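You operate a simulated robot arm through the tools that you are given. There is no shell and no other tool. Be economical: measure what you need, move in short steps, check, and stop when the job is done.

Carry out the task below with a simulated robot arm. There is one attempt and no reset: what you move stays moved.

Task
Stir a spoon of curd into the warm milk and cover it with the steel plate.
Fine: all on the counter under the window; milk in the steel bowl, curd in the white one; use the spoon, put it back, close the white bowl; spill nothing. Set down upright: spoon.

It is judged by the outcome, as a careful person would: the job done as asked, and still so three seconds after it is handed in. It fails if anything else is knocked over, pushed out of place, dropped, spilled or broken. Lids that push on must go on centred and level and be pressed home; caps that screw on are set level and turned clockwise until they are tight.

Robot
A 7-joint arm with a two-finger parallel gripper, fixed in place. Base frame: the origin is at the foot of the arm, x ahead of it, y to its left, z up; the work surface is at about z = 0.84. Lengths are in m, angles in degrees, forces in N, time in s.
With the tool pointing down near the work surface it reaches from about 0.34 to 0.78 m from the base axis. Its first joint turns from -166.0 to 166.0 degrees. Payload 3.91 kg.
The TCP is the grasp point between the finger pads, 0.03 m short of the fingertips. In the tool frame z runs along the fingers and y along their closing line. Largest opening 0.11 m; finger width 0.02, thickness 0.01; the body of the gripper, 0.048 by 0.112 m, starts 0.055 m behind the TCP.
Orientation is that of the tool frame in the base frame, as a unit quaternion [w, x, y, z]. With the fingers straight down and closing along the base's y, the tool's x points along the base's -x, its y along +y and its z along -z.

Tools
- The arm moves only by the tool arm_command. Its argument "series" is a list of rows, each an object (a shift or turn left out is 0, a gripper value left out holds the last) with "slide": the shift along the tool's x, y, z in units of 200 mm (1.0 is 200 mm), a list of three; "dr": the turn, a rotation vector about the tool's x, y, z in units of 60 degrees (1.0 is 60 degrees), a list of three; "hand": the closure, from 0 (fully open) to 1 (shut). In form: [{"slide": [tx, ty, tz], "dr": [rx, ry, rz], "hand": hand}, ...]. A call has 1 to 8 rows; each row is the pose to reach, as a shift and turn from the pose commanded when the call began, along the tool's axes at that moment. A call with a number of a shift or a turn outside -1 to 1 is refused whole. Rows are played at 5 a second. More than 0.05 m and 8.6 degrees between two rows, or a gripper value outside its range, and nothing of the call is played. A pose out of reach is approached as far as the arm can. The call stops where the force on the tool passes 90 N (or 10 N more than at its start, if that is more) or the arm is blocked; 0.2 s more then pass. The fingers move at their own pace (about 0.153 m/s each) and stop on an object; they squeeze with about 26 N. The grip force told is the motor's: it shows also when the fingers shut on nothing. Time passes only in rows, and 0.2 s behind the last, so rows that repeat a pose let the fingers close. It gives the time, the measured TCP pose, the force on the tool (base axes), the opening and the grip force at its end, in the units of the frame above (readings bear some noise), with the torque about the TCP (base axes, N m) and any sound that the robot's microphone picked up.
- Cameras (640 x 400 px; columns grow to the right, rows downward): "scene" is fixed at [0.2196, 0.6502, 1.6137]; the picture's right is [-0.96, 0.28, 0.00], its down [0.24, 0.84, -0.49] and it looks along [-0.14, -0.47, -0.87] (base axes); focal length 284 px, centre (320, 200). "wrist" rides on the gripper at [0.077, 0.007, -0.114] in the tool frame; the picture's right is [-0.09, 1.00, 0.00], its down [-0.80, -0.07, -0.59] and it looks along [-0.59, -0.05, 0.80] (tool axes); focal length 270 px, centre (320, 200). There is no depth. A picture from a camera that has moved, and an enlarged one, comes with that camera's place and axes in the base frame and with its lens.
- camera(camera): a new picture of that camera. No time passes.
- slide_trunk(by): slides the trunk up (or, below 0, down) by that many m; the arm rides with it, the base frame stays. It gives what a move gives, with no picture.
- zoom(camera, box): a new picture of the part [left, top, right, bottom] of that camera's present view, enlarged. No time passes.
- job_done(): hands the job in; it is judged then, once.

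Work in short steps. Places have to be worked out from the pictures, the camera data and where the tool is seen: move nearer, look again, correct. Check each grasp and each placing, and mend what went wrong. You have 120 turns and 68 pictures in all, those below and enlarged ones among them. Open the gripper and draw the arm clear of the work before you hand the job in, unless the task says otherwise; then end with one line.

The tools are called after "Request:" by a JSON object that holds its "fn" and its "kwargs". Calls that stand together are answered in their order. arm_command: Moves the arm, as the interface text tells. Its arguments: {"type":"object","properties":{"series":{"type":"array","items":{"type":"object","properties":{"slide":{"type":"array","items":{"type":"number"}},"dr":{"type":"array","items":{"type":"number"}},"hand":{"type":"number"}}}}},"required":["series"]} The other tools are called the same way: slide_trunk (by) slides the trunk up or down; camera (camera) takes a picture; zoom (camera, box) takes an enlarged picture of a part of a camera's view; job_done () hands the job in.

At the start:

```text
time_s: 0.0
tcp_pos: [0.3528, 0.1655, 1.1913]
ee_rot: [0.0, 0.0, 1.0, 0.0]
force: [-0.3, -0.1, 0.3]
torque: [0.01, -0.02, 0.01]
width: 0.11
grip_force: 0.1
trunk travel left (down, up): [-0.5, 0.11]
```

scene: 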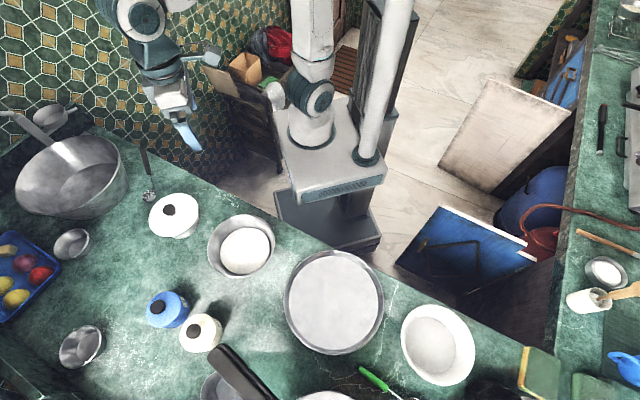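
wrist: 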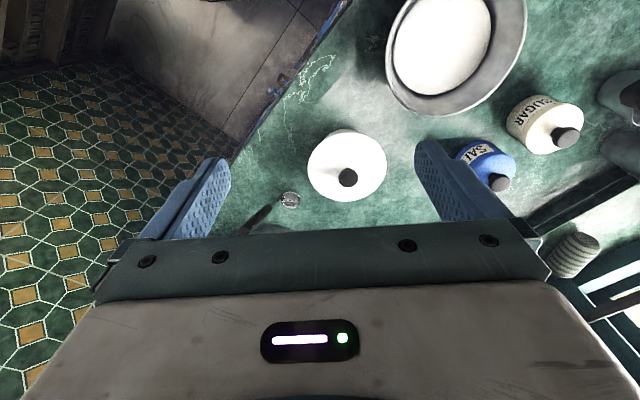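

I'll look more closely at the counter to identify the white bowl, the milk bowl, the spoon and the plate.

Request:
{"fn": "zoom", "kwargs": {"camera": "scene", "box": [100, 120, 300, 300]}}

Request:
{"fn": "zoom", "kwargs": {"camera": "scene", "box": [260, 220, 500, 400]}}

Request:
{"fn": "zoom", "kwargs": {"camera": "scene", "box": [0, 80, 240, 400]}}

```text
2.22 times, centred on (200, 210) of scene
camera zoom: at [0.2196, 0.6502, 1.6137], right [-0.96, 0.28, 0.0], down [0.24, 0.84, -0.49], along [-0.14, -0.47, -0.87], focal length 631 px, centre (587, 178)
```

zoom: 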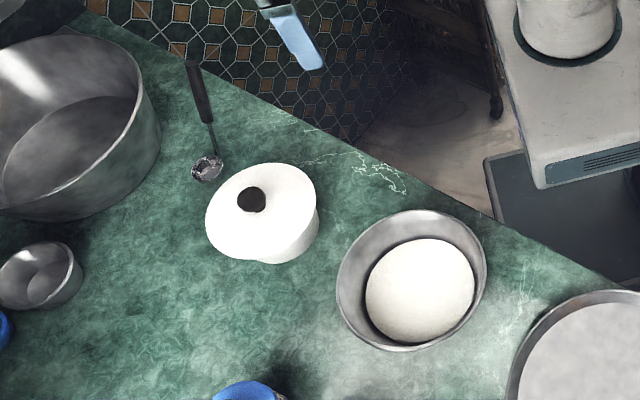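

```text
2.22 times, centred on (380, 310) of scene
camera zoom: at [0.2196, 0.6502, 1.6137], right [-0.96, 0.28, 0.0], down [0.24, 0.84, -0.49], along [-0.14, -0.47, -0.87], focal length 631 px, centre (187, -44)
```

zoom: 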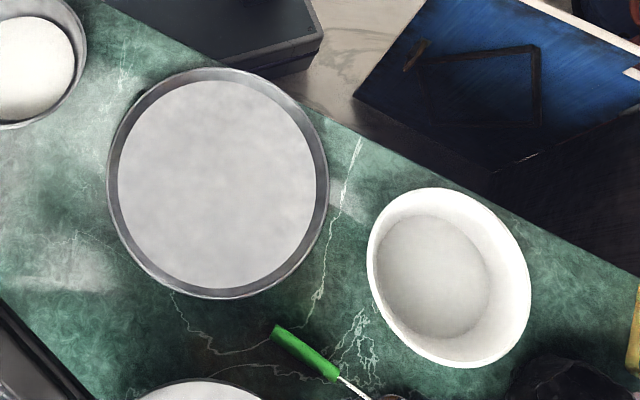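

```text
1.25 times, centred on (120, 240) of scene
camera zoom: at [0.2196, 0.6502, 1.6137], right [-0.96, 0.28, 0.0], down [0.24, 0.84, -0.49], along [-0.14, -0.47, -0.87], focal length 355 px, centre (570, 150)
```

zoom: 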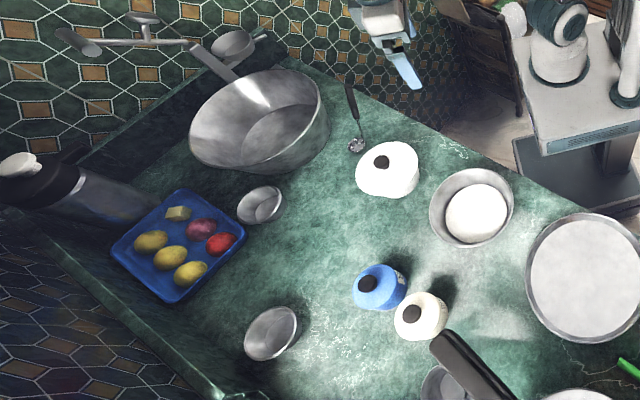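

The lidded white bowl is near (0.51, 0.21), the milk bowl near (0.35, 0.33), the plate near (0.15, 0.54) and the spoon near (0.61, 0.07). I'll move over the spoon and white bowl to look from the wrist.

Request:
{"fn": "arm_command", "kwargs": {"series": [{"slide": [-0.12, -0.09, 0.1]}, {"slide": [-0.25, -0.18, 0.2]}, {"slide": [-0.37, -0.26, 0.3]}, {"slide": [-0.5, -0.35, 0.4]}]}}

Request:
{"fn": "camera", "kwargs": {"camera": "wrist"}}

```text
time_s: 1.0
tcp_pos: [0.4534, 0.094, 1.1097]
ee_rot: [0.0, -0.001, 1.0, 0.001]
force: [0.4, 0.1, 0.4]
torque: [0.03, -0.01, 0.02]
width: 0.1101
grip_force: 0.0
trunk travel left (down, up): [-0.5, 0.11]
```

```text
62 pictures are left
camera wrist: at [0.3774, 0.1014, 1.2238], right [0.09, 1.0, 0.0], down [0.8, -0.07, 0.59], along [0.59, -0.05, -0.8], focal length 270 px, centre (320, 200)
```

wrist: 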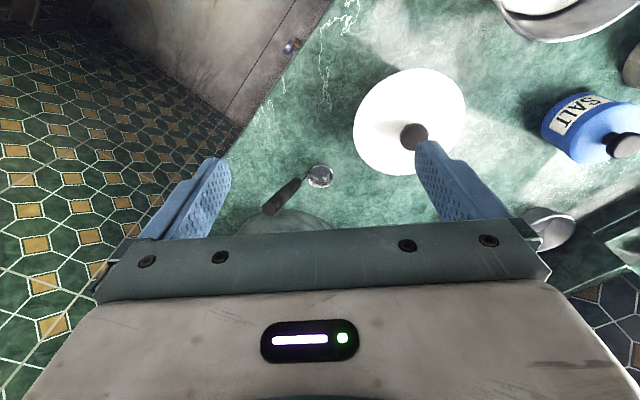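

The spoon seems to stand with its handle raised. I'll zoom in on it.

Request:
{"fn": "zoom", "kwargs": {"camera": "wrist", "box": [240, 140, 360, 240]}}

Request:
{"fn": "zoom", "kwargs": {"camera": "scene", "box": [120, 130, 220, 240]}}

```text
4.00 times, centred on (300, 190) of wrist
camera zoom: at [0.3774, 0.1014, 1.2238], right [0.09, 1.0, 0.0], down [0.8, -0.07, 0.59], along [0.59, -0.05, -0.8], focal length 1081 px, centre (400, 240)
```

zoom: 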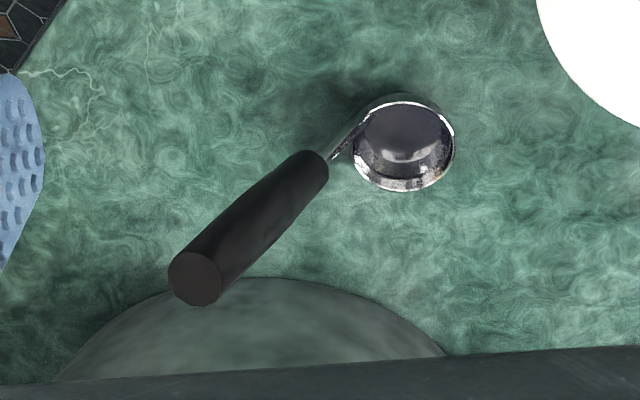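

```text
3.64 times, centred on (170, 185) of scene
camera zoom: at [0.2196, 0.6502, 1.6137], right [-0.96, 0.28, 0.0], down [0.24, 0.84, -0.49], along [-0.14, -0.47, -0.87], focal length 1032 px, centre (866, 254)
```

zoom: 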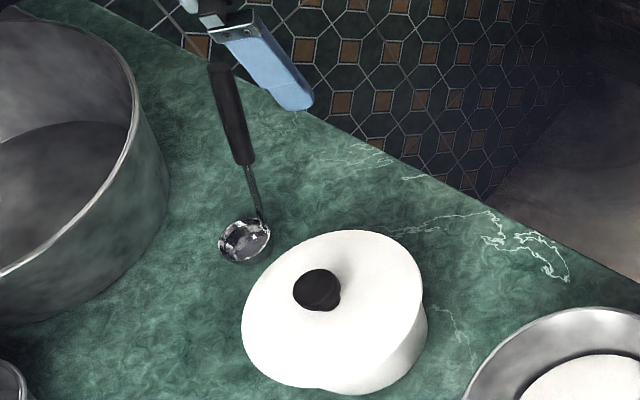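

The spoon is a small ladle standing on its bowl at (0.598, 0.084), with the handle top at (0.542, 0.035, 1.01). The lid knob is near (0.510, 0.198, 0.935). Before handling anything I'll check the plate with the wrist camera, turning it to face +y.

Request:
{"fn": "arm_command", "kwargs": {"series": [{"slide": [0.125, 0.125, 0], "dr": [0, 0, -0.125]}, {"slide": [0.25, 0.25, 0], "dr": [0, 0, -0.25]}, {"slide": [0.375, 0.375, 0], "dr": [0, 0, -0.375]}, {"slide": [0.5, 0.5, 0], "dr": [0, 0, -0.5]}, {"slide": [0.625, 0.625, 0], "dr": [0, 0, -0.625]}, {"slide": [0.75, 0.75, 0], "dr": [0, 0, -0.75]}, {"slide": [0.875, 0.875, 0], "dr": [0, 0, -0.875]}, {"slide": [1, 1, 0], "dr": [0, 0, -1]}]}}

Request:
{"fn": "camera", "kwargs": {"camera": "wrist"}}

```text
time_s: 2.8
tcp_pos: [0.2537, 0.2988, 1.1113]
ee_rot: [0.0, -0.501, 0.866, 0.0]
force: [-0.3, 0.3, 0.0]
torque: [-0.02, 0.03, 0.02]
width: 0.1101
grip_force: 0.0
trunk travel left (down, up): [-0.5, 0.11]
```

```text
59 pictures are left
camera wrist: at [0.2093, 0.2354, 1.2256], right [-0.82, 0.57, 0.0], down [0.46, 0.66, 0.59], along [0.34, 0.49, -0.8], focal length 270 px, centre (320, 200)
```

wrist: 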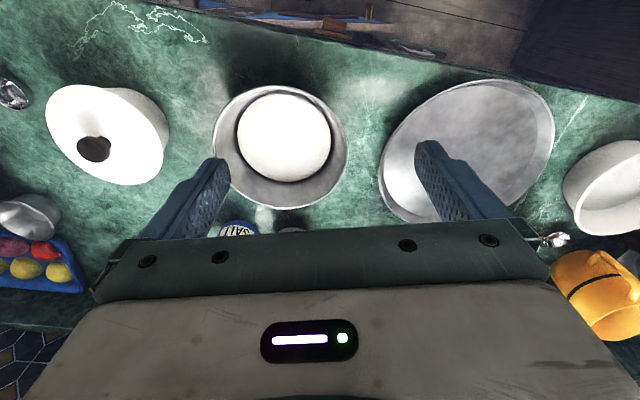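

The milk bowl and an empty steel thali-type plate are both visible. I'll zoom on the plate rim and on the milk bowl.

Request:
{"fn": "zoom", "kwargs": {"camera": "wrist", "box": [360, 60, 600, 240]}}

Request:
{"fn": "zoom", "kwargs": {"camera": "wrist", "box": [30, 60, 360, 240]}}

```text
2.22 times, centred on (480, 150) of wrist
camera zoom: at [0.2093, 0.2354, 1.2256], right [-0.82, 0.57, 0.0], down [0.46, 0.66, 0.59], along [0.34, 0.49, -0.8], focal length 601 px, centre (-36, 311)
```

zoom: 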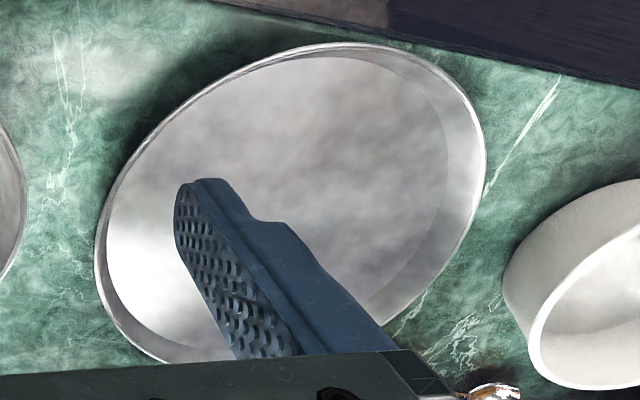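

```text
1.94 times, centred on (195, 150) of wrist
camera zoom: at [0.2093, 0.2354, 1.2256], right [-0.82, 0.57, 0.0], down [0.46, 0.66, 0.59], along [0.34, 0.49, -0.8], focal length 524 px, centre (562, 297)
```

zoom: 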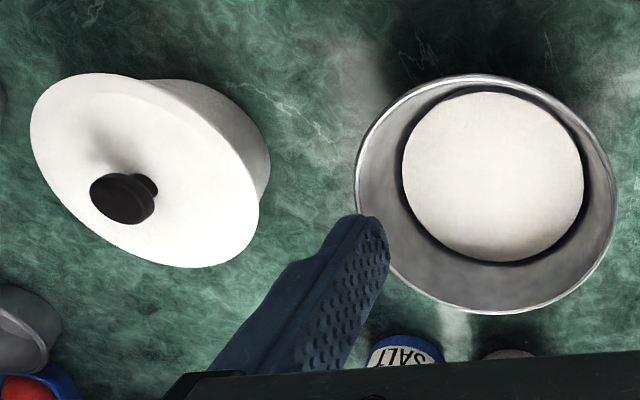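

The milk bowl centre is (0.344, 0.338), with the rim at about 0.89 and milk surface at about 0.86. The plate centre is (0.147, 0.539), R≈0.127. Next I move toward the lid knob, turning back to yaw 30°.

Request:
{"fn": "arm_command", "kwargs": {"series": [{"slide": [-0.03, -0.2, 0], "dr": [0, 0, 0.1], "hand": 0.4}, {"slide": [-0.06, -0.4, 0], "dr": [0, 0, 0.2]}, {"slide": [-0.09, -0.6, 0], "dr": [0, 0, 0.3]}, {"slide": [-0.12, -0.8, 0], "dr": [0, 0, 0.4]}, {"slide": [-0.15, -1, 0], "dr": [0, 0, 0.5]}]}}

```text
time_s: 4.0
tcp_pos: [0.441, 0.2221, 1.1122]
ee_rot: [0.0, -0.258, 0.966, 0.001]
force: [-0.7, 0.3, -0.3]
torque: [0.01, 0.03, 0.02]
width: 0.066
grip_force: 0.0
trunk travel left (down, up): [-0.5, 0.11]
```

I'll go above the knob at z≈1.03 and check alignment.

Request:
{"fn": "arm_command", "kwargs": {"series": [{"slide": [-0.06, -0.07, 0.1]}, {"slide": [-0.12, -0.14, 0.2]}, {"slide": [-0.18, -0.21, 0.3]}, {"slide": [-0.239, -0.276, 0.41]}]}}

Request:
{"fn": "camera", "kwargs": {"camera": "wrist"}}

Request:
{"fn": "zoom", "kwargs": {"camera": "scene", "box": [110, 130, 230, 250]}}

```text
time_s: 5.0
tcp_pos: [0.5109, 0.1976, 1.0298]
ee_rot: [0.0, -0.259, 0.966, 0.0]
force: [0.3, 0.2, -0.2]
torque: [0.01, 0.02, -0.03]
width: 0.0661
grip_force: 0.0
trunk travel left (down, up): [-0.5, 0.11]
```

```text
56 pictures are left
camera wrist: at [0.4408, 0.1647, 1.1433], right [-0.42, 0.91, 0.0], down [0.73, 0.34, 0.59], along [0.54, 0.25, -0.8], focal length 270 px, centre (320, 200)
```

wrist: 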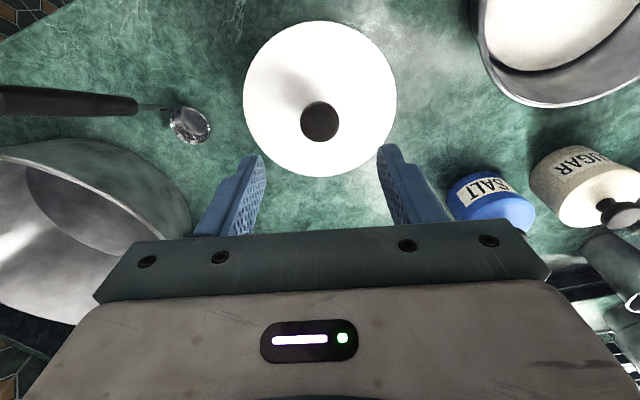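

```text
3.33 times, centred on (170, 190) of scene
camera zoom: at [0.2196, 0.6502, 1.6137], right [-0.96, 0.28, 0.0], down [0.24, 0.84, -0.49], along [-0.14, -0.47, -0.87], focal length 946 px, centre (820, 233)
```

zoom: 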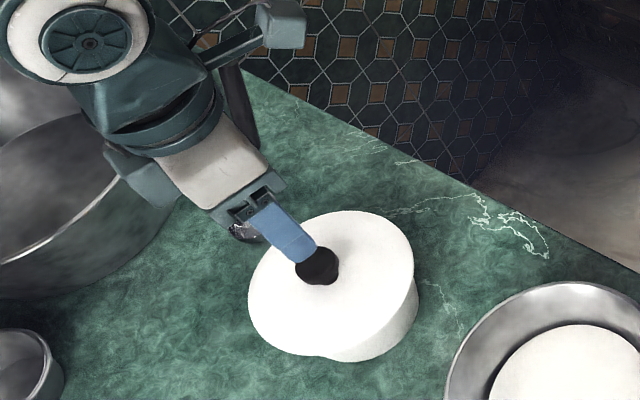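

The knob lies centred between the fingers. I'll descend to TCP z≈0.953, and a force stop would show if I touch the lid.

Request:
{"fn": "arm_command", "kwargs": {"series": [{"slide": [0, 0, 0.15]}, {"slide": [0, 0, 0.28]}, {"slide": [0, 0, 0.385]}]}}

Request:
{"fn": "zoom", "kwargs": {"camera": "scene", "box": [130, 170, 220, 250]}}

Request:
{"fn": "camera", "kwargs": {"camera": "wrist"}}

```text
time_s: 5.8
tcp_pos: [0.5094, 0.198, 0.9531]
ee_rot: [0.0, -0.259, 0.966, 0.0]
force: [-0.5, 0.3, -0.1]
torque: [-0.02, 0.04, 0.05]
width: 0.0659
grip_force: 0.1
trunk travel left (down, up): [-0.5, 0.11]
```

```text
5.00 times, centred on (175, 210) of scene
camera zoom: at [0.2196, 0.6502, 1.6137], right [-0.96, 0.28, 0.0], down [0.24, 0.84, -0.49], along [-0.14, -0.47, -0.87], focal length 1419 px, centre (1045, 150)
```

zoom: 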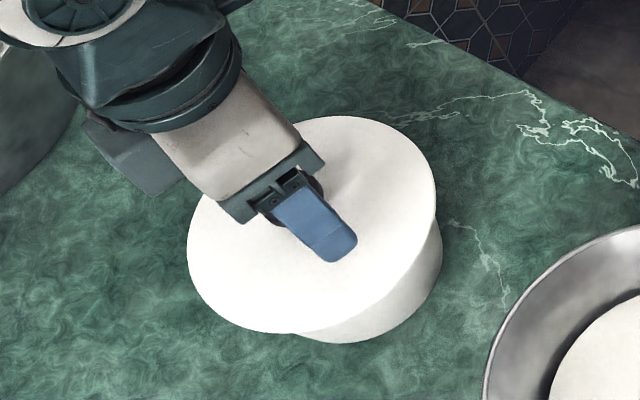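

```text
53 pictures are left
camera wrist: at [0.4405, 0.1657, 1.0662], right [-0.42, 0.91, 0.0], down [0.73, 0.34, 0.59], along [0.54, 0.25, -0.8], focal length 270 px, centre (320, 200)
```

wrist: 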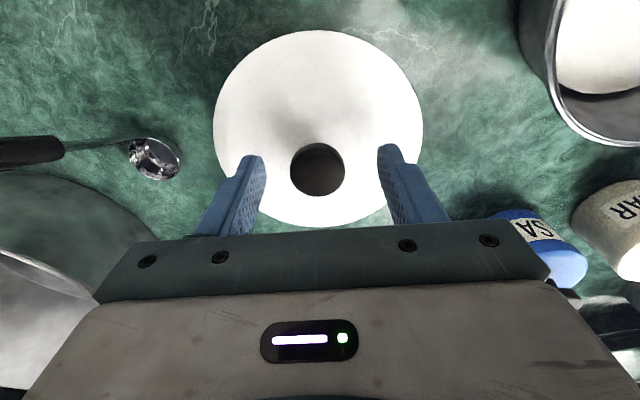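

The knob sits between the pads, so I'll close the gripper.

Request:
{"fn": "arm_command", "kwargs": {"series": [{"hand": 1}, {"hand": 1}, {"hand": 1}]}}

```text
time_s: 6.6
tcp_pos: [0.5096, 0.1982, 0.9518]
ee_rot: [0.0, -0.259, 0.966, 0.0]
force: [-0.1, -0.2, 0.6]
torque: [-0.03, 0.01, 0.01]
width: 0.0302
grip_force: 26.2
trunk travel left (down, up): [-0.5, 0.11]
```

The grip closed at 30 mm, so the knob is held. I'll lift 6 cm slowly.

Request:
{"fn": "arm_command", "kwargs": {"series": [{"slide": [0, 0, -0.05]}, {"slide": [0, 0, -0.12]}, {"slide": [0, 0, -0.2]}, {"slide": [0, 0, -0.3]}, {"slide": [0, 0, -0.4]}]}}

Request:
{"fn": "zoom", "kwargs": {"camera": "scene", "box": [110, 130, 260, 270]}}

```text
time_s: 7.8
tcp_pos: [0.5113, 0.1986, 1.0338]
ee_rot: [0.0, -0.259, 0.966, 0.0]
force: [0.4, -0.5, 0.1]
torque: [-0.02, 0.02, 0.0]
width: 0.0299
grip_force: 25.8
trunk travel left (down, up): [-0.5, 0.11]
```

```text
2.86 times, centred on (185, 200) of scene
camera zoom: at [0.2196, 0.6502, 1.6137], right [-0.96, 0.28, 0.0], down [0.24, 0.84, -0.49], along [-0.14, -0.47, -0.87], focal length 811 px, centre (706, 200)
```

zoom: 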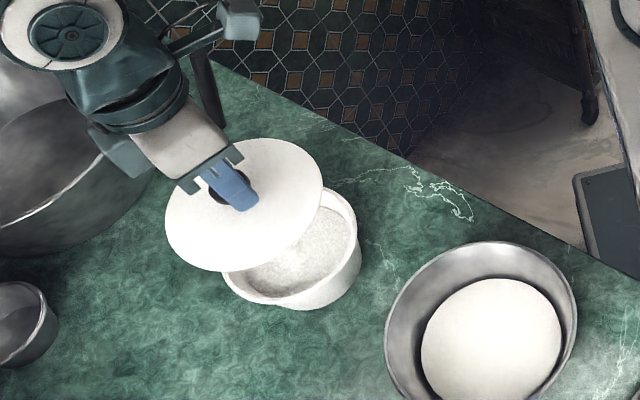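

The lid is off and curd is visible. I'll carry the lid to the free spot near (0.63, 0.29).

Request:
{"fn": "arm_command", "kwargs": {"series": [{"slide": [-0.19, 0.024, 0]}, {"slide": [-0.38, 0.048, 0]}, {"slide": [-0.57, 0.072, 0]}, {"slide": [-0.748, 0.096, 0]}, {"slide": [-0.748, 0.096, 0.15]}, {"slide": [-0.748, 0.096, 0.3]}]}}

Request:
{"fn": "camera", "kwargs": {"camera": "scene"}}

Request:
{"fn": "camera", "kwargs": {"camera": "wrist"}}

```text
time_s: 9.2
tcp_pos: [0.6309, 0.2889, 0.9717]
ee_rot: [0.0, -0.259, 0.966, -0.001]
force: [-0.5, -0.2, -1.1]
torque: [0.0, 0.0, 0.0]
width: 0.03
grip_force: 26.7
trunk travel left (down, up): [-0.5, 0.11]
```

```text
51 pictures are left
```

scene: 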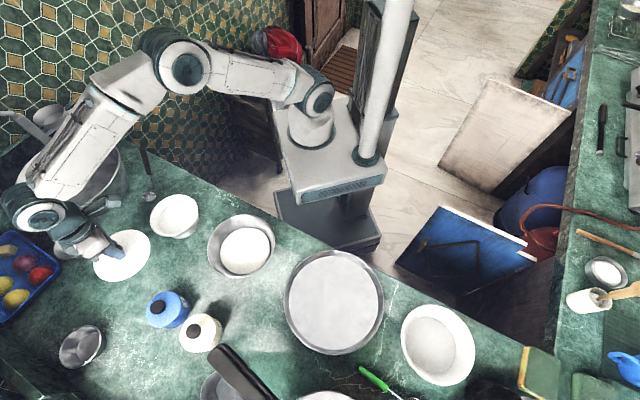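

```text
50 pictures are left
camera wrist: at [0.561, 0.2568, 1.0857], right [-0.42, 0.91, 0.0], down [0.73, 0.34, 0.59], along [0.54, 0.25, -0.8], focal length 270 px, centre (320, 200)
```

wrist: 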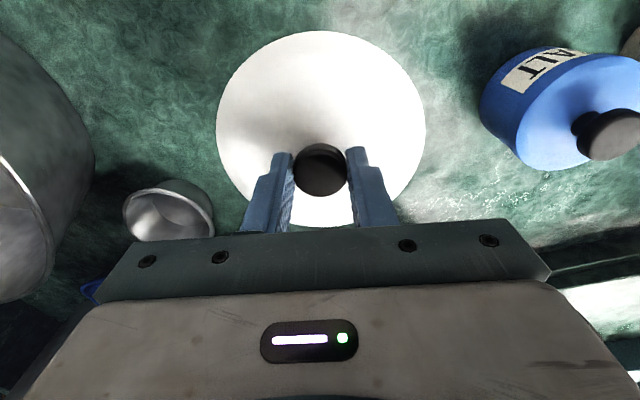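

The spot is clear. I'll lower to about 0.90 and then go in small steps until contact.

Request:
{"fn": "arm_command", "kwargs": {"series": [{"slide": [0, 0, 0.12]}, {"slide": [0, 0, 0.24]}, {"slide": [0, 0, 0.34]}, {"slide": [0, 0, 0.36]}, {"slide": [0, 0, 0.36]}]}}

Request:
{"fn": "zoom", "kwargs": {"camera": "scene", "box": [60, 190, 200, 300]}}

```text
time_s: 10.4
tcp_pos: [0.6285, 0.287, 0.8993]
ee_rot: [0.0, -0.258, 0.966, 0.0]
force: [0.3, -0.5, -0.2]
torque: [0.01, -0.01, -0.01]
width: 0.0299
grip_force: 26.4
trunk travel left (down, up): [-0.5, 0.11]
```

```text
3.64 times, centred on (130, 245) of scene
camera zoom: at [0.2196, 0.6502, 1.6137], right [-0.96, 0.28, 0.0], down [0.24, 0.84, -0.49], along [-0.14, -0.47, -0.87], focal length 1032 px, centre (1011, 36)
```

zoom: 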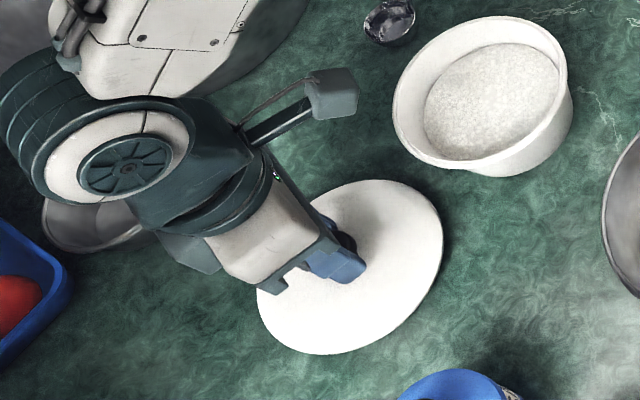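

It's nearly down; I'll keep going slowly.

Request:
{"fn": "arm_command", "kwargs": {"series": [{"slide": [0, 0, 0.015]}, {"slide": [0, 0, 0.03]}, {"slide": [0, 0, 0.03]}]}}

Request:
{"fn": "arm_command", "kwargs": {"series": [{"slide": [0, 0, 0.01]}, {"slide": [0, 0, 0.02]}, {"slide": [0, 0, 0.02]}]}}

```text
time_s: 11.2
tcp_pos: [0.6302, 0.2881, 0.8947]
ee_rot: [0.001, -0.258, 0.966, 0.0]
force: [0.8, 0.0, 7.5]
torque: [-0.14, 0.17, -0.09]
width: 0.0299
grip_force: 25.8
trunk travel left (down, up): [-0.5, 0.11]
```

```text
time_s: 12.0
tcp_pos: [0.6296, 0.2883, 0.8929]
ee_rot: [0.002, -0.259, 0.966, 0.001]
force: [2.9, 1.2, 25.1]
torque: [0.06, -0.12, -0.09]
width: 0.0301
grip_force: 26.1
trunk travel left (down, up): [-0.5, 0.11]
```

Contact was at z≈0.895. I'll ease back up, open, and rise.

Request:
{"fn": "arm_command", "kwargs": {"series": [{"slide": [0, 0, -0.02]}, {"slide": [0, 0, -0.02], "hand": 0.4}, {"slide": [0, 0, -0.02], "hand": 0.4}, {"slide": [0, 0, -0.2]}, {"slide": [0, 0, -0.4]}, {"slide": [0, 0, -0.6]}, {"slide": [0, 0, -0.8]}, {"slide": [0, 0, -1]}]}}

Request:
{"fn": "camera", "kwargs": {"camera": "wrist"}}

```text
time_s: 13.8
tcp_pos: [0.6302, 0.2897, 1.0912]
ee_rot: [0.0, -0.259, 0.966, 0.0]
force: [-0.1, 0.1, -0.8]
torque: [0.0, 0.0, -0.02]
width: 0.066
grip_force: 0.1
trunk travel left (down, up): [-0.5, 0.11]
```

```text
48 pictures are left
camera wrist: at [0.5605, 0.2578, 1.2053], right [-0.42, 0.91, 0.0], down [0.73, 0.34, 0.59], along [0.54, 0.25, -0.8], focal length 270 px, centre (320, 200)
```

wrist: 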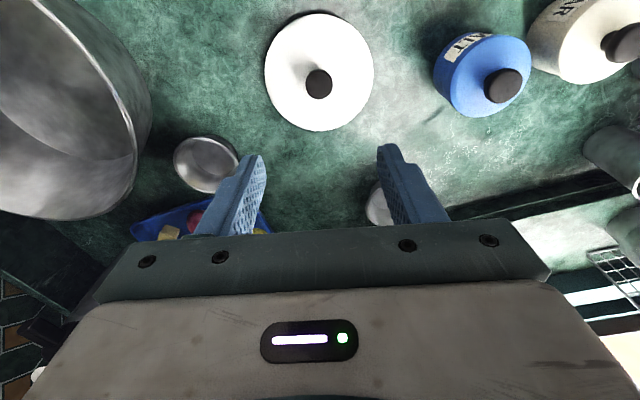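

The lid is resting on the counter at (0.63, 0.29). Next is the ladle: I'll turn to yaw 45° and then tilt so the fingers line up with the leaning handle.

Request:
{"fn": "arm_command", "kwargs": {"series": [{"slide": [0.165, -0.136, -0.03], "dr": [0, 0, -0.06]}, {"slide": [0.33, -0.272, -0.06], "dr": [0, 0, -0.12]}, {"slide": [0.495, -0.408, -0.08], "dr": [0, 0, -0.19]}, {"slide": [0.66, -0.543, -0.1], "dr": [0, 0, -0.25]}]}}

```text
time_s: 14.8
tcp_pos: [0.5684, 0.1295, 1.1118]
ee_rot: [0.0, -0.384, 0.923, 0.0]
force: [-0.7, -1.0, 0.2]
torque: [-0.02, 0.03, 0.02]
width: 0.0657
grip_force: 0.0
trunk travel left (down, up): [-0.5, 0.11]
```

Request:
{"fn": "arm_command", "kwargs": {"series": [{"slide": [0.14, -0.058, 0.0], "dr": [0, -0.085, 0]}, {"slide": [0.28, -0.117, 0.0], "dr": [0, -0.17, 0]}, {"slide": [0.42, -0.175, 0.05], "dr": [0, -0.255, 0]}, {"slide": [0.559, -0.233, 0.1], "dr": [0, -0.342, 0]}]}}

Request:
{"fn": "camera", "kwargs": {"camera": "wrist"}}

Request:
{"fn": "zoom", "kwargs": {"camera": "scene", "box": [90, 100, 230, 220]}}

```text
time_s: 15.8
tcp_pos: [0.5228, 0.0154, 1.0912]
ee_rot: [0.165, -0.377, 0.909, 0.069]
force: [0.2, -0.1, 0.4]
torque: [0.0, 0.03, -0.02]
width: 0.0658
grip_force: 0.1
trunk travel left (down, up): [-0.5, 0.11]
```

```text
47 pictures are left
camera wrist: at [0.4397, -0.0593, 1.1707], right [-0.65, 0.76, 0.03], down [0.43, 0.33, 0.84], along [0.63, 0.55, -0.54], focal length 270 px, centre (320, 200)
```

wrist: 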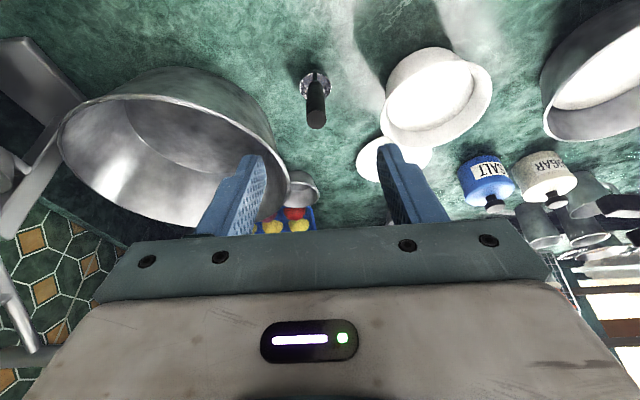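

```text
3.33 times, centred on (160, 160) of scene
camera zoom: at [0.2196, 0.6502, 1.6137], right [-0.96, 0.28, 0.0], down [0.24, 0.84, -0.49], along [-0.14, -0.47, -0.87], focal length 946 px, centre (853, 333)
```

zoom: 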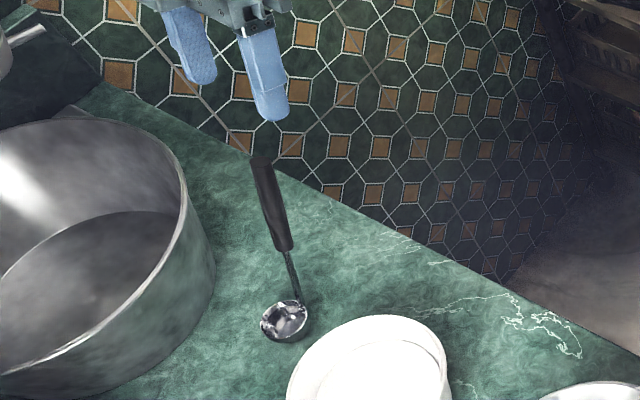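

The handle lines up with the tool axis. I'll advance 0.116 m along it, then look before closing.

Request:
{"fn": "arm_command", "kwargs": {"series": [{"slide": [0, 0, 0.15]}, {"slide": [0, 0, 0.3]}, {"slide": [0.003, -0.003, 0.45]}, {"slide": [0.007, -0.006, 0.58]}]}}

Request:
{"fn": "camera", "kwargs": {"camera": "wrist"}}

Request:
{"fn": "zoom", "kwargs": {"camera": "scene", "box": [90, 110, 210, 220]}}

```text
time_s: 16.8
tcp_pos: [0.5531, 0.0433, 0.9821]
ee_rot: [0.164, -0.377, 0.909, 0.068]
force: [0.3, 0.1, 0.2]
torque: [0.01, 0.0, -0.02]
width: 0.0658
grip_force: 0.0
trunk travel left (down, up): [-0.5, 0.11]
```

```text
45 pictures are left
camera wrist: at [0.4702, -0.0314, 1.0616], right [-0.65, 0.76, 0.03], down [0.43, 0.33, 0.84], along [0.63, 0.55, -0.55], focal length 270 px, centre (320, 200)
```

wrist: 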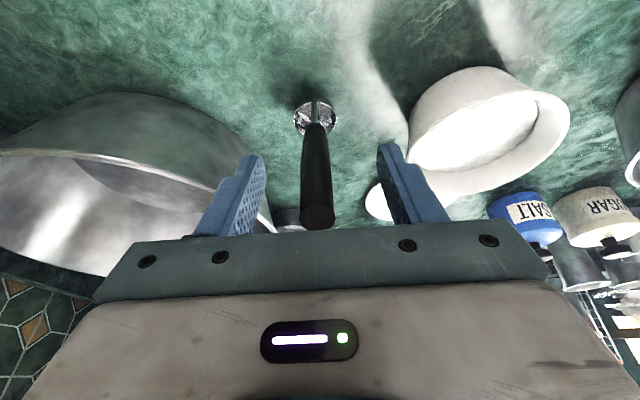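

```text
3.64 times, centred on (150, 165) of scene
camera zoom: at [0.2196, 0.6502, 1.6137], right [-0.96, 0.28, 0.0], down [0.24, 0.84, -0.49], along [-0.14, -0.47, -0.87], focal length 1032 px, centre (938, 327)
```

zoom: 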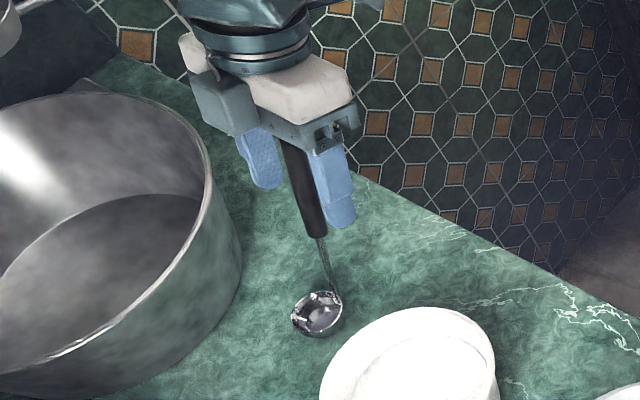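

The handle is between the pads. I'll close with a small lateral correction.

Request:
{"fn": "arm_command", "kwargs": {"series": [{"slide": [0, -0.008, 0]}, {"slide": [0, -0.008, 0], "hand": 1}, {"slide": [0, -0.008, 0], "hand": 1}, {"slide": [0, -0.008, 0], "hand": 1}, {"slide": [0, -0.008, 0], "hand": 1}]}}

Request:
{"fn": "camera", "kwargs": {"camera": "wrist"}}

```text
time_s: 18.0
tcp_pos: [0.5546, 0.0422, 0.9816]
ee_rot: [0.164, -0.376, 0.909, 0.068]
force: [0.1, -0.3, 0.8]
torque: [-0.05, -0.03, -0.05]
width: 0.0155
grip_force: 26.3
trunk travel left (down, up): [-0.5, 0.11]
```

```text
43 pictures are left
camera wrist: at [0.4707, -0.0326, 1.0619], right [-0.65, 0.76, 0.03], down [0.43, 0.33, 0.84], along [0.63, 0.55, -0.55], focal length 270 px, centre (320, 200)
```

wrist: 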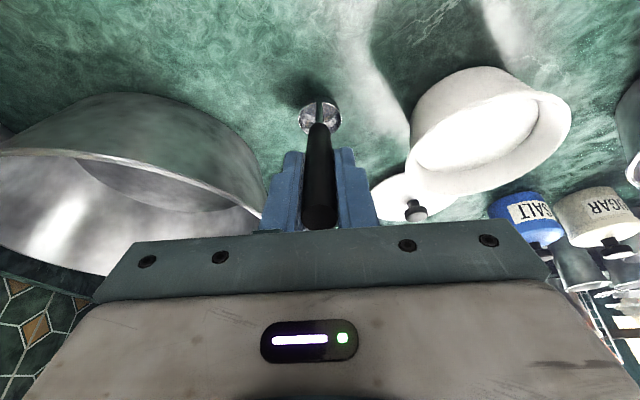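

The ladle is gripped at 15.5 mm. I'll lift it straight up 10 cm (base vertical) and check.

Request:
{"fn": "arm_command", "kwargs": {"series": [{"slide": [-0.02, 0, -0.05]}, {"slide": [-0.053, 0, -0.14]}, {"slide": [-0.088, 0, -0.234]}, {"slide": [-0.132, 0, -0.351]}, {"slide": [-0.176, 0, -0.468]}]}}

Request:
{"fn": "zoom", "kwargs": {"camera": "scene", "box": [90, 80, 230, 240]}}

Request:
{"fn": "camera", "kwargs": {"camera": "wrist"}}

```text
time_s: 19.2
tcp_pos: [0.5531, 0.0441, 1.0807]
ee_rot: [0.164, -0.377, 0.909, 0.068]
force: [0.5, -0.7, -0.8]
torque: [-0.06, 0.02, -0.01]
width: 0.0158
grip_force: 25.8
trunk travel left (down, up): [-0.5, 0.11]
```

```text
2.50 times, centred on (160, 160) of scene
camera zoom: at [0.2196, 0.6502, 1.6137], right [-0.96, 0.28, 0.0], down [0.24, 0.84, -0.49], along [-0.14, -0.47, -0.87], focal length 710 px, centre (720, 300)
```

zoom: 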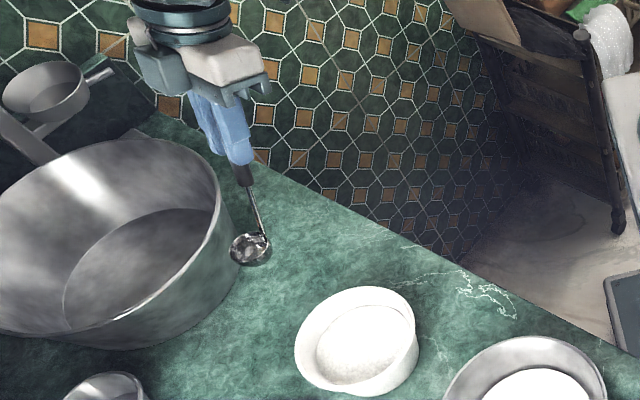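

```text
41 pictures are left
camera wrist: at [0.4693, -0.0308, 1.1612], right [-0.65, 0.76, 0.03], down [0.43, 0.33, 0.84], along [0.63, 0.55, -0.55], focal length 270 px, centre (320, 200)
```

wrist: 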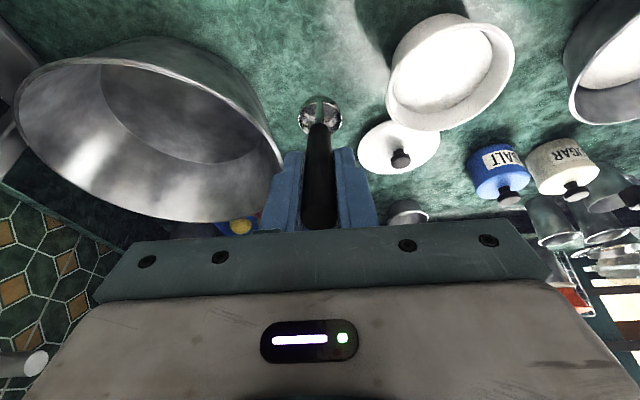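

The ladle is held firmly. I'll carry it over the centre of the curd bowl.

Request:
{"fn": "arm_command", "kwargs": {"series": [{"slide": [-0.02, 0.14, 0.007]}, {"slide": [-0.038, 0.283, 0.014]}, {"slide": [-0.056, 0.425, 0.022]}, {"slide": [-0.075, 0.566, 0.029]}, {"slide": [-0.094, 0.708, 0.036]}, {"slide": [-0.094, 0.708, 0.036]}]}}

Request:
{"fn": "zoom", "kwargs": {"camera": "scene", "box": [110, 120, 270, 260]}}

Request:
{"fn": "camera", "kwargs": {"camera": "wrist"}}

```text
time_s: 20.6
tcp_pos: [0.4668, 0.159, 1.0814]
ee_rot: [0.165, -0.376, 0.909, 0.069]
force: [0.0, -0.8, -0.8]
torque: [-0.08, -0.01, -0.01]
width: 0.0157
grip_force: 25.9
trunk travel left (down, up): [-0.5, 0.11]
```

```text
2.86 times, centred on (190, 190) of scene
camera zoom: at [0.2196, 0.6502, 1.6137], right [-0.96, 0.28, 0.0], down [0.24, 0.84, -0.49], along [-0.14, -0.47, -0.87], focal length 811 px, centre (691, 229)
```

zoom: 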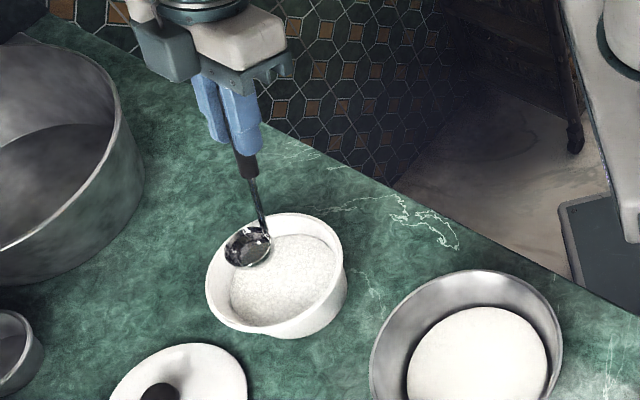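

```text
39 pictures are left
camera wrist: at [0.383, 0.0844, 1.1615], right [-0.65, 0.76, 0.03], down [0.43, 0.33, 0.84], along [0.63, 0.55, -0.55], focal length 270 px, centre (320, 200)
```

wrist: 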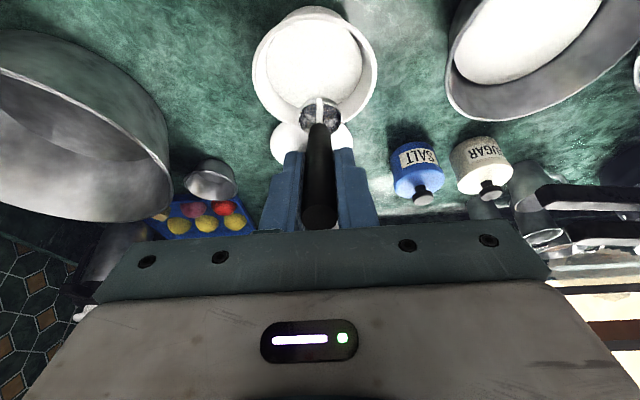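

The ladle is over the bowl. I'll lower it into the curd (ladle bottom at ~0.853) and make a small scooping drag.

Request:
{"fn": "arm_command", "kwargs": {"series": [{"slide": [0.035, 0, 0.094]}, {"slide": [0.07, 0, 0.188]}, {"slide": [0.1, 0, 0.26]}, {"slide": [0.125, 0, 0.33]}, {"slide": [0.151, 0, 0.403]}, {"slide": [0.12, 0, 0.413]}, {"slide": [0.09, 0, 0.424]}, {"slide": [0.09, 0, 0.424]}]}}

Request:
{"fn": "zoom", "kwargs": {"camera": "scene", "box": [130, 150, 230, 250]}}

```text
time_s: 22.4
tcp_pos: [0.477, 0.1667, 0.9957]
ee_rot: [0.164, -0.377, 0.909, 0.068]
force: [0.2, 0.6, -0.4]
torque: [-0.02, 0.03, -0.05]
width: 0.0158
grip_force: 25.5
trunk travel left (down, up): [-0.5, 0.11]
```

```text
4.00 times, centred on (180, 200) of scene
camera zoom: at [0.2196, 0.6502, 1.6137], right [-0.96, 0.28, 0.0], down [0.24, 0.84, -0.49], along [-0.14, -0.47, -0.87], focal length 1135 px, centre (880, 200)
```

zoom: 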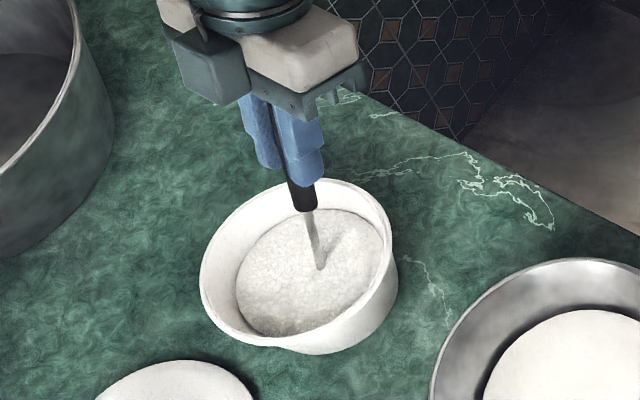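

The ladle bowl is submerged. I'll lift straight up gently.

Request:
{"fn": "arm_command", "kwargs": {"series": [{"slide": [-0.018, 0, -0.047]}, {"slide": [-0.035, 0, -0.094]}, {"slide": [-0.06, 0, -0.16]}, {"slide": [-0.09, 0, -0.24]}, {"slide": [-0.12, 0, -0.32]}, {"slide": [-0.15, 0, -0.4]}, {"slide": [-0.169, 0, -0.45]}, {"slide": [-0.169, 0, -0.45]}]}}

Request:
{"fn": "zoom", "kwargs": {"camera": "scene", "box": [130, 150, 230, 250]}}

```text
time_s: 24.2
tcp_pos: [0.4779, 0.1677, 1.0928]
ee_rot: [0.164, -0.376, 0.909, 0.068]
force: [-0.8, 0.9, -0.4]
torque: [-0.04, 0.02, -0.02]
width: 0.016
grip_force: 26.4
trunk travel left (down, up): [-0.5, 0.11]
```

```text
4.00 times, centred on (180, 200) of scene
camera zoom: at [0.2196, 0.6502, 1.6137], right [-0.96, 0.28, 0.0], down [0.24, 0.84, -0.49], along [-0.14, -0.47, -0.87], focal length 1135 px, centre (880, 200)
```

zoom: 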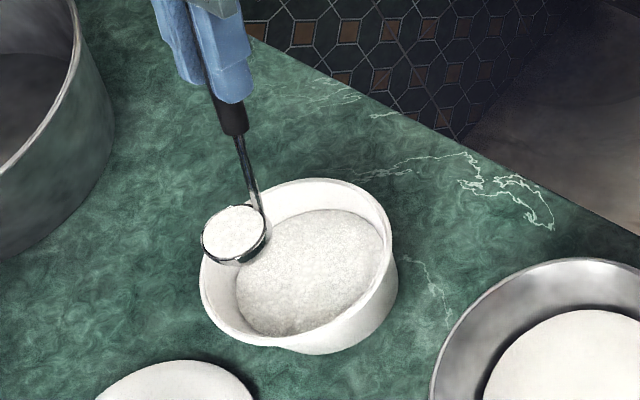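

The ladle is full and level. I'll carry it slowly and level toward the milk bowl.

Request:
{"fn": "arm_command", "kwargs": {"series": [{"slide": [0.005, 0.035, -0.002]}, {"slide": [0.015, 0.105, -0.006]}, {"slide": [0.027, 0.185, -0.01]}, {"slide": [0.039, 0.265, -0.014]}, {"slide": [0.051, 0.345, -0.018]}, {"slide": [0.063, 0.425, -0.023]}, {"slide": [0.074, 0.505, -0.027]}, {"slide": [0.079, 0.54, -0.029]}]}}

Request:
{"fn": "arm_command", "kwargs": {"series": [{"slide": [0.005, 0.035, -0.002]}, {"slide": [0.015, 0.105, -0.006]}, {"slide": [0.027, 0.185, -0.01]}, {"slide": [0.039, 0.265, -0.014]}, {"slide": [0.051, 0.345, -0.018]}, {"slide": [0.063, 0.425, -0.023]}, {"slide": [0.074, 0.505, -0.027]}, {"slide": [0.079, 0.54, -0.029]}]}}

Request:
{"fn": "zoom", "kwargs": {"camera": "scene", "box": [150, 130, 310, 290]}}

Request:
{"fn": "camera", "kwargs": {"camera": "wrist"}}

```text
time_s: 26.0
tcp_pos: [0.3893, 0.2313, 1.0929]
ee_rot: [0.165, -0.377, 0.909, 0.067]
force: [0.5, -0.3, -0.6]
torque: [-0.05, 0.03, -0.01]
width: 0.0158
grip_force: 26.1
trunk travel left (down, up): [-0.5, 0.11]
```

```text
time_s: 27.8
tcp_pos: [0.3001, 0.2965, 1.0912]
ee_rot: [0.164, -0.376, 0.909, 0.068]
force: [0.2, -0.4, -1.2]
torque: [-0.03, 0.03, 0.02]
width: 0.0158
grip_force: 26.1
trunk travel left (down, up): [-0.5, 0.11]
```

```text
2.50 times, centred on (230, 210) of scene
camera zoom: at [0.2196, 0.6502, 1.6137], right [-0.96, 0.28, 0.0], down [0.24, 0.84, -0.49], along [-0.14, -0.47, -0.87], focal length 710 px, centre (545, 175)
```

zoom: 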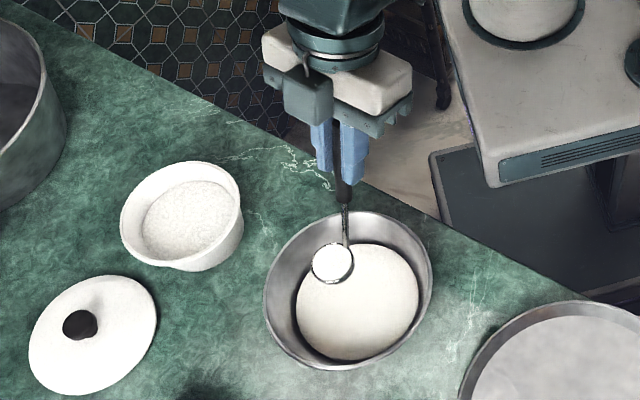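

```text
35 pictures are left
camera wrist: at [0.2162, 0.2213, 1.1715], right [-0.65, 0.76, 0.03], down [0.43, 0.33, 0.84], along [0.63, 0.55, -0.55], focal length 270 px, centre (320, 200)
```

wrist: 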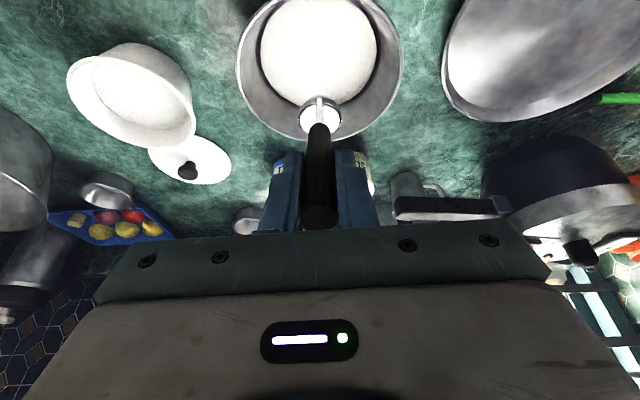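

The ladle is centred over the milk. I'll lower it until its bottom nears the bowl floor, gently.

Request:
{"fn": "arm_command", "kwargs": {"series": [{"slide": [0.025, 0, 0.066]}, {"slide": [0.05, 0, 0.133]}, {"slide": [0.08, 0, 0.213]}, {"slide": [0.11, 0, 0.292]}, {"slide": [0.14, 0, 0.372]}, {"slide": [0.16, 0, 0.425]}, {"slide": [0.172, 0, 0.457]}, {"slide": [0.172, 0, 0.457]}]}}

Request:
{"fn": "zoom", "kwargs": {"camera": "scene", "box": [190, 190, 300, 290]}}

```text
time_s: 29.6
tcp_pos: [0.2989, 0.2951, 0.9936]
ee_rot: [0.164, -0.376, 0.909, 0.068]
force: [-0.2, 0.6, -0.6]
torque: [0.0, 0.04, -0.01]
width: 0.016
grip_force: 25.2
trunk travel left (down, up): [-0.5, 0.11]
```

```text
4.00 times, centred on (245, 240) of scene
camera zoom: at [0.2196, 0.6502, 1.6137], right [-0.96, 0.28, 0.0], down [0.24, 0.84, -0.49], along [-0.14, -0.47, -0.87], focal length 1135 px, centre (620, 40)
```

zoom: 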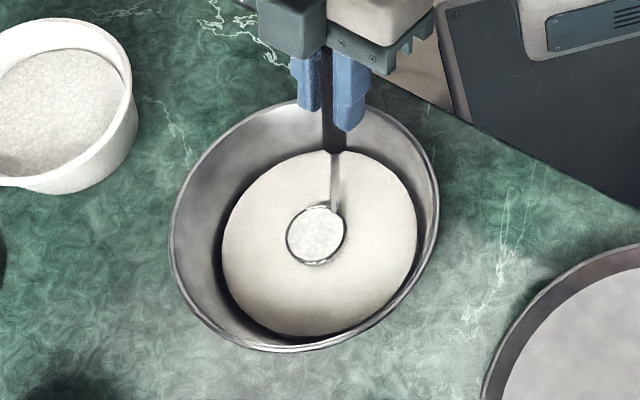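

The ladle's rim is almost level with the milk surface. I'll tip it forward about its bowl in steps to pour the curd in.

Request:
{"fn": "arm_command", "kwargs": {"series": [{"slide": [-0.092, 0, -0.001], "dr": [0, 0.125, 0]}, {"slide": [-0.183, 0, 0.01], "dr": [0, 0.25, 0]}, {"slide": [-0.272, 0, 0.033], "dr": [0, 0.375, 0]}, {"slide": [-0.358, 0, 0.067], "dr": [0, 0.5, 0]}, {"slide": [-0.438, 0, 0.111], "dr": [0, 0.625, 0]}, {"slide": [-0.438, 0, 0.111], "dr": [0, 0.625, 0]}]}}

Request:
{"fn": "zoom", "kwargs": {"camera": "scene", "box": [190, 190, 300, 290]}}

```text
time_s: 31.0
tcp_pos: [0.3643, 0.3592, 1.0052]
ee_rot: [-0.137, -0.379, 0.914, -0.056]
force: [0.1, 0.0, 3.7]
torque: [-0.18, 0.17, 0.0]
width: 0.0161
grip_force: 25.9
trunk travel left (down, up): [-0.5, 0.11]
```

```text
4.00 times, centred on (245, 240) of scene
camera zoom: at [0.2196, 0.6502, 1.6137], right [-0.96, 0.28, 0.0], down [0.24, 0.84, -0.49], along [-0.14, -0.47, -0.87], focal length 1135 px, centre (620, 40)
```

zoom: 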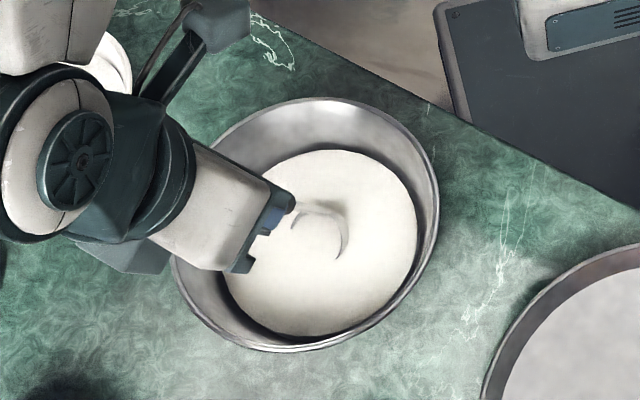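

The curd is pouring, with light contact (3.7 N) on the bowl floor. I'll raise 4 mm and tip another 15°.

Request:
{"fn": "arm_command", "kwargs": {"series": [{"slide": [0.006, 0, -0.019]}, {"slide": [-0.086, 0, -0.02], "dr": [0, 0.125, 0]}, {"slide": [-0.177, 0, -0.009], "dr": [0, 0.25, 0]}, {"slide": [-0.177, 0, -0.009], "dr": [0, 0.25, 0]}, {"slide": [-0.177, 0, -0.009], "dr": [0, 0.25, 0]}]}}

Request:
{"fn": "zoom", "kwargs": {"camera": "scene", "box": [190, 190, 300, 290]}}

Request:
{"fn": "camera", "kwargs": {"camera": "wrist"}}

```text
time_s: 32.2
tcp_pos: [0.3877, 0.3839, 0.995]
ee_rot: [-0.255, -0.367, 0.888, -0.106]
force: [1.0, -0.1, -1.2]
torque: [0.05, -0.06, 0.01]
width: 0.0157
grip_force: 26.0
trunk travel left (down, up): [-0.5, 0.11]
```

```text
4.00 times, centred on (245, 240) of scene
camera zoom: at [0.2196, 0.6502, 1.6137], right [-0.96, 0.28, 0.0], down [0.24, 0.84, -0.49], along [-0.14, -0.47, -0.87], focal length 1135 px, centre (620, 40)
```

zoom: 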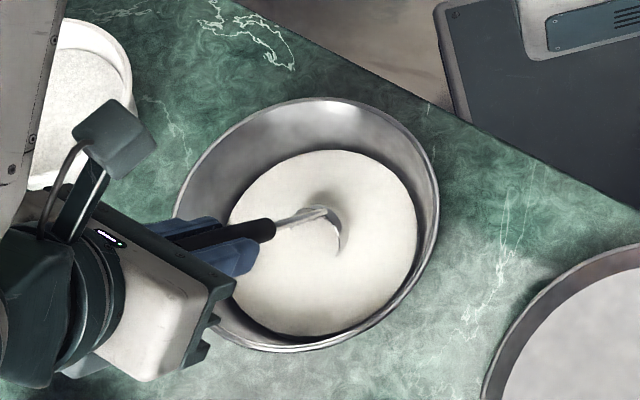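

```text
31 pictures are left
camera wrist: at [0.3806, 0.3848, 1.1325], right [-0.65, 0.76, -0.05], down [0.75, 0.65, 0.08], along [0.09, 0.02, -1.0], focal length 270 px, centre (320, 200)
```

wrist: 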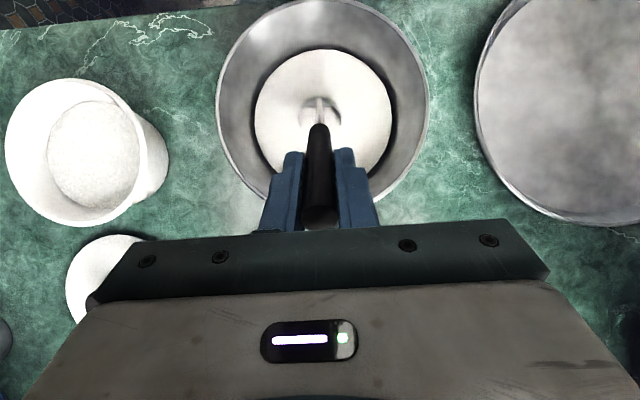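

The curd is tipped in. I'll bring the tool back near vertical, with the ladle still in the milk, to stir.

Request:
{"fn": "arm_command", "kwargs": {"series": [{"slide": [0.091, 0, 0.013], "dr": [0, -0.125, 0]}, {"slide": [0.179, 0, 0.038], "dr": [0, -0.25, 0]}, {"slide": [0.264, 0, 0.075], "dr": [0, -0.375, 0]}, {"slide": [0.343, 0, 0.122], "dr": [0, -0.5, 0]}, {"slide": [0.343, 0, 0.122], "dr": [0, -0.5, 0]}]}}

```text
time_s: 33.4
tcp_pos: [0.3378, 0.3325, 1.0113]
ee_rot: [-0.015, -0.383, 0.923, -0.006]
force: [-0.3, 0.3, -1.4]
torque: [0.03, 0.0, -0.01]
width: 0.0157
grip_force: 26.5
trunk travel left (down, up): [-0.5, 0.11]
```

The tool is near vertical. I'll stir in 2.5 cm circles.

Request:
{"fn": "arm_command", "kwargs": {"series": [{"slide": [0.125, 0, 0]}, {"slide": [0.088, 0.088, 0]}, {"slide": [0, 0.125, 0]}, {"slide": [-0.088, 0.088, 0]}, {"slide": [-0.125, 0, 0]}, {"slide": [-0.088, -0.088, 0]}, {"slide": [0, -0.125, 0]}, {"slide": [0.088, -0.088, 0]}]}}

Request:
{"fn": "arm_command", "kwargs": {"series": [{"slide": [0.037, 0.088, 0]}, {"slide": [0, 0.176, 0]}, {"slide": [-0.088, 0.213, 0]}, {"slide": [-0.176, 0.176, 0]}, {"slide": [-0.213, 0.088, 0]}, {"slide": [-0.176, 0, 0]}, {"slide": [-0.088, -0.037, 0]}, {"slide": [0, 0, 0]}]}}

Request:
{"fn": "arm_command", "kwargs": {"series": [{"slide": [0.037, 0.088, 0]}, {"slide": [0, 0.176, 0]}, {"slide": [-0.088, 0.213, 0]}, {"slide": [-0.176, 0.176, 0]}, {"slide": [-0.213, 0.088, 0]}, {"slide": [-0.176, 0, 0]}, {"slide": [-0.088, -0.037, 0]}, {"slide": [0, 0, 0]}]}}

Request:
{"fn": "zoom", "kwargs": {"camera": "scene", "box": [190, 190, 300, 290]}}

```text
time_s: 35.2
tcp_pos: [0.3394, 0.3073, 1.0115]
ee_rot: [-0.016, -0.383, 0.924, -0.007]
force: [-0.1, -0.4, -1.2]
torque: [-0.02, 0.02, -0.01]
width: 0.0162
grip_force: 26.5
trunk travel left (down, up): [-0.5, 0.11]
```

```text
time_s: 37.0
tcp_pos: [0.3361, 0.3079, 1.0119]
ee_rot: [-0.016, -0.383, 0.923, -0.006]
force: [-0.3, 0.6, -0.5]
torque: [-0.01, -0.01, -0.01]
width: 0.0158
grip_force: 26.0
trunk travel left (down, up): [-0.5, 0.11]
```

```text
time_s: 38.8
tcp_pos: [0.3392, 0.3068, 1.0114]
ee_rot: [-0.016, -0.383, 0.924, -0.006]
force: [-0.3, 0.4, -1.4]
torque: [0.0, -0.01, 0.01]
width: 0.0158
grip_force: 26.3
trunk travel left (down, up): [-0.5, 0.11]
```

```text
4.00 times, centred on (245, 240) of scene
camera zoom: at [0.2196, 0.6502, 1.6137], right [-0.96, 0.28, 0.0], down [0.24, 0.84, -0.49], along [-0.14, -0.47, -0.87], focal length 1135 px, centre (620, 40)
```

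zoom: 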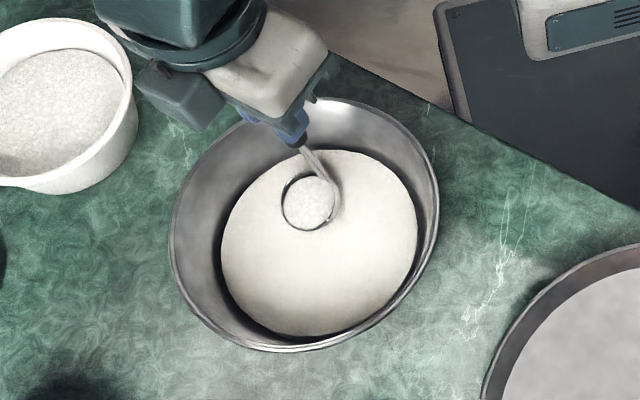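

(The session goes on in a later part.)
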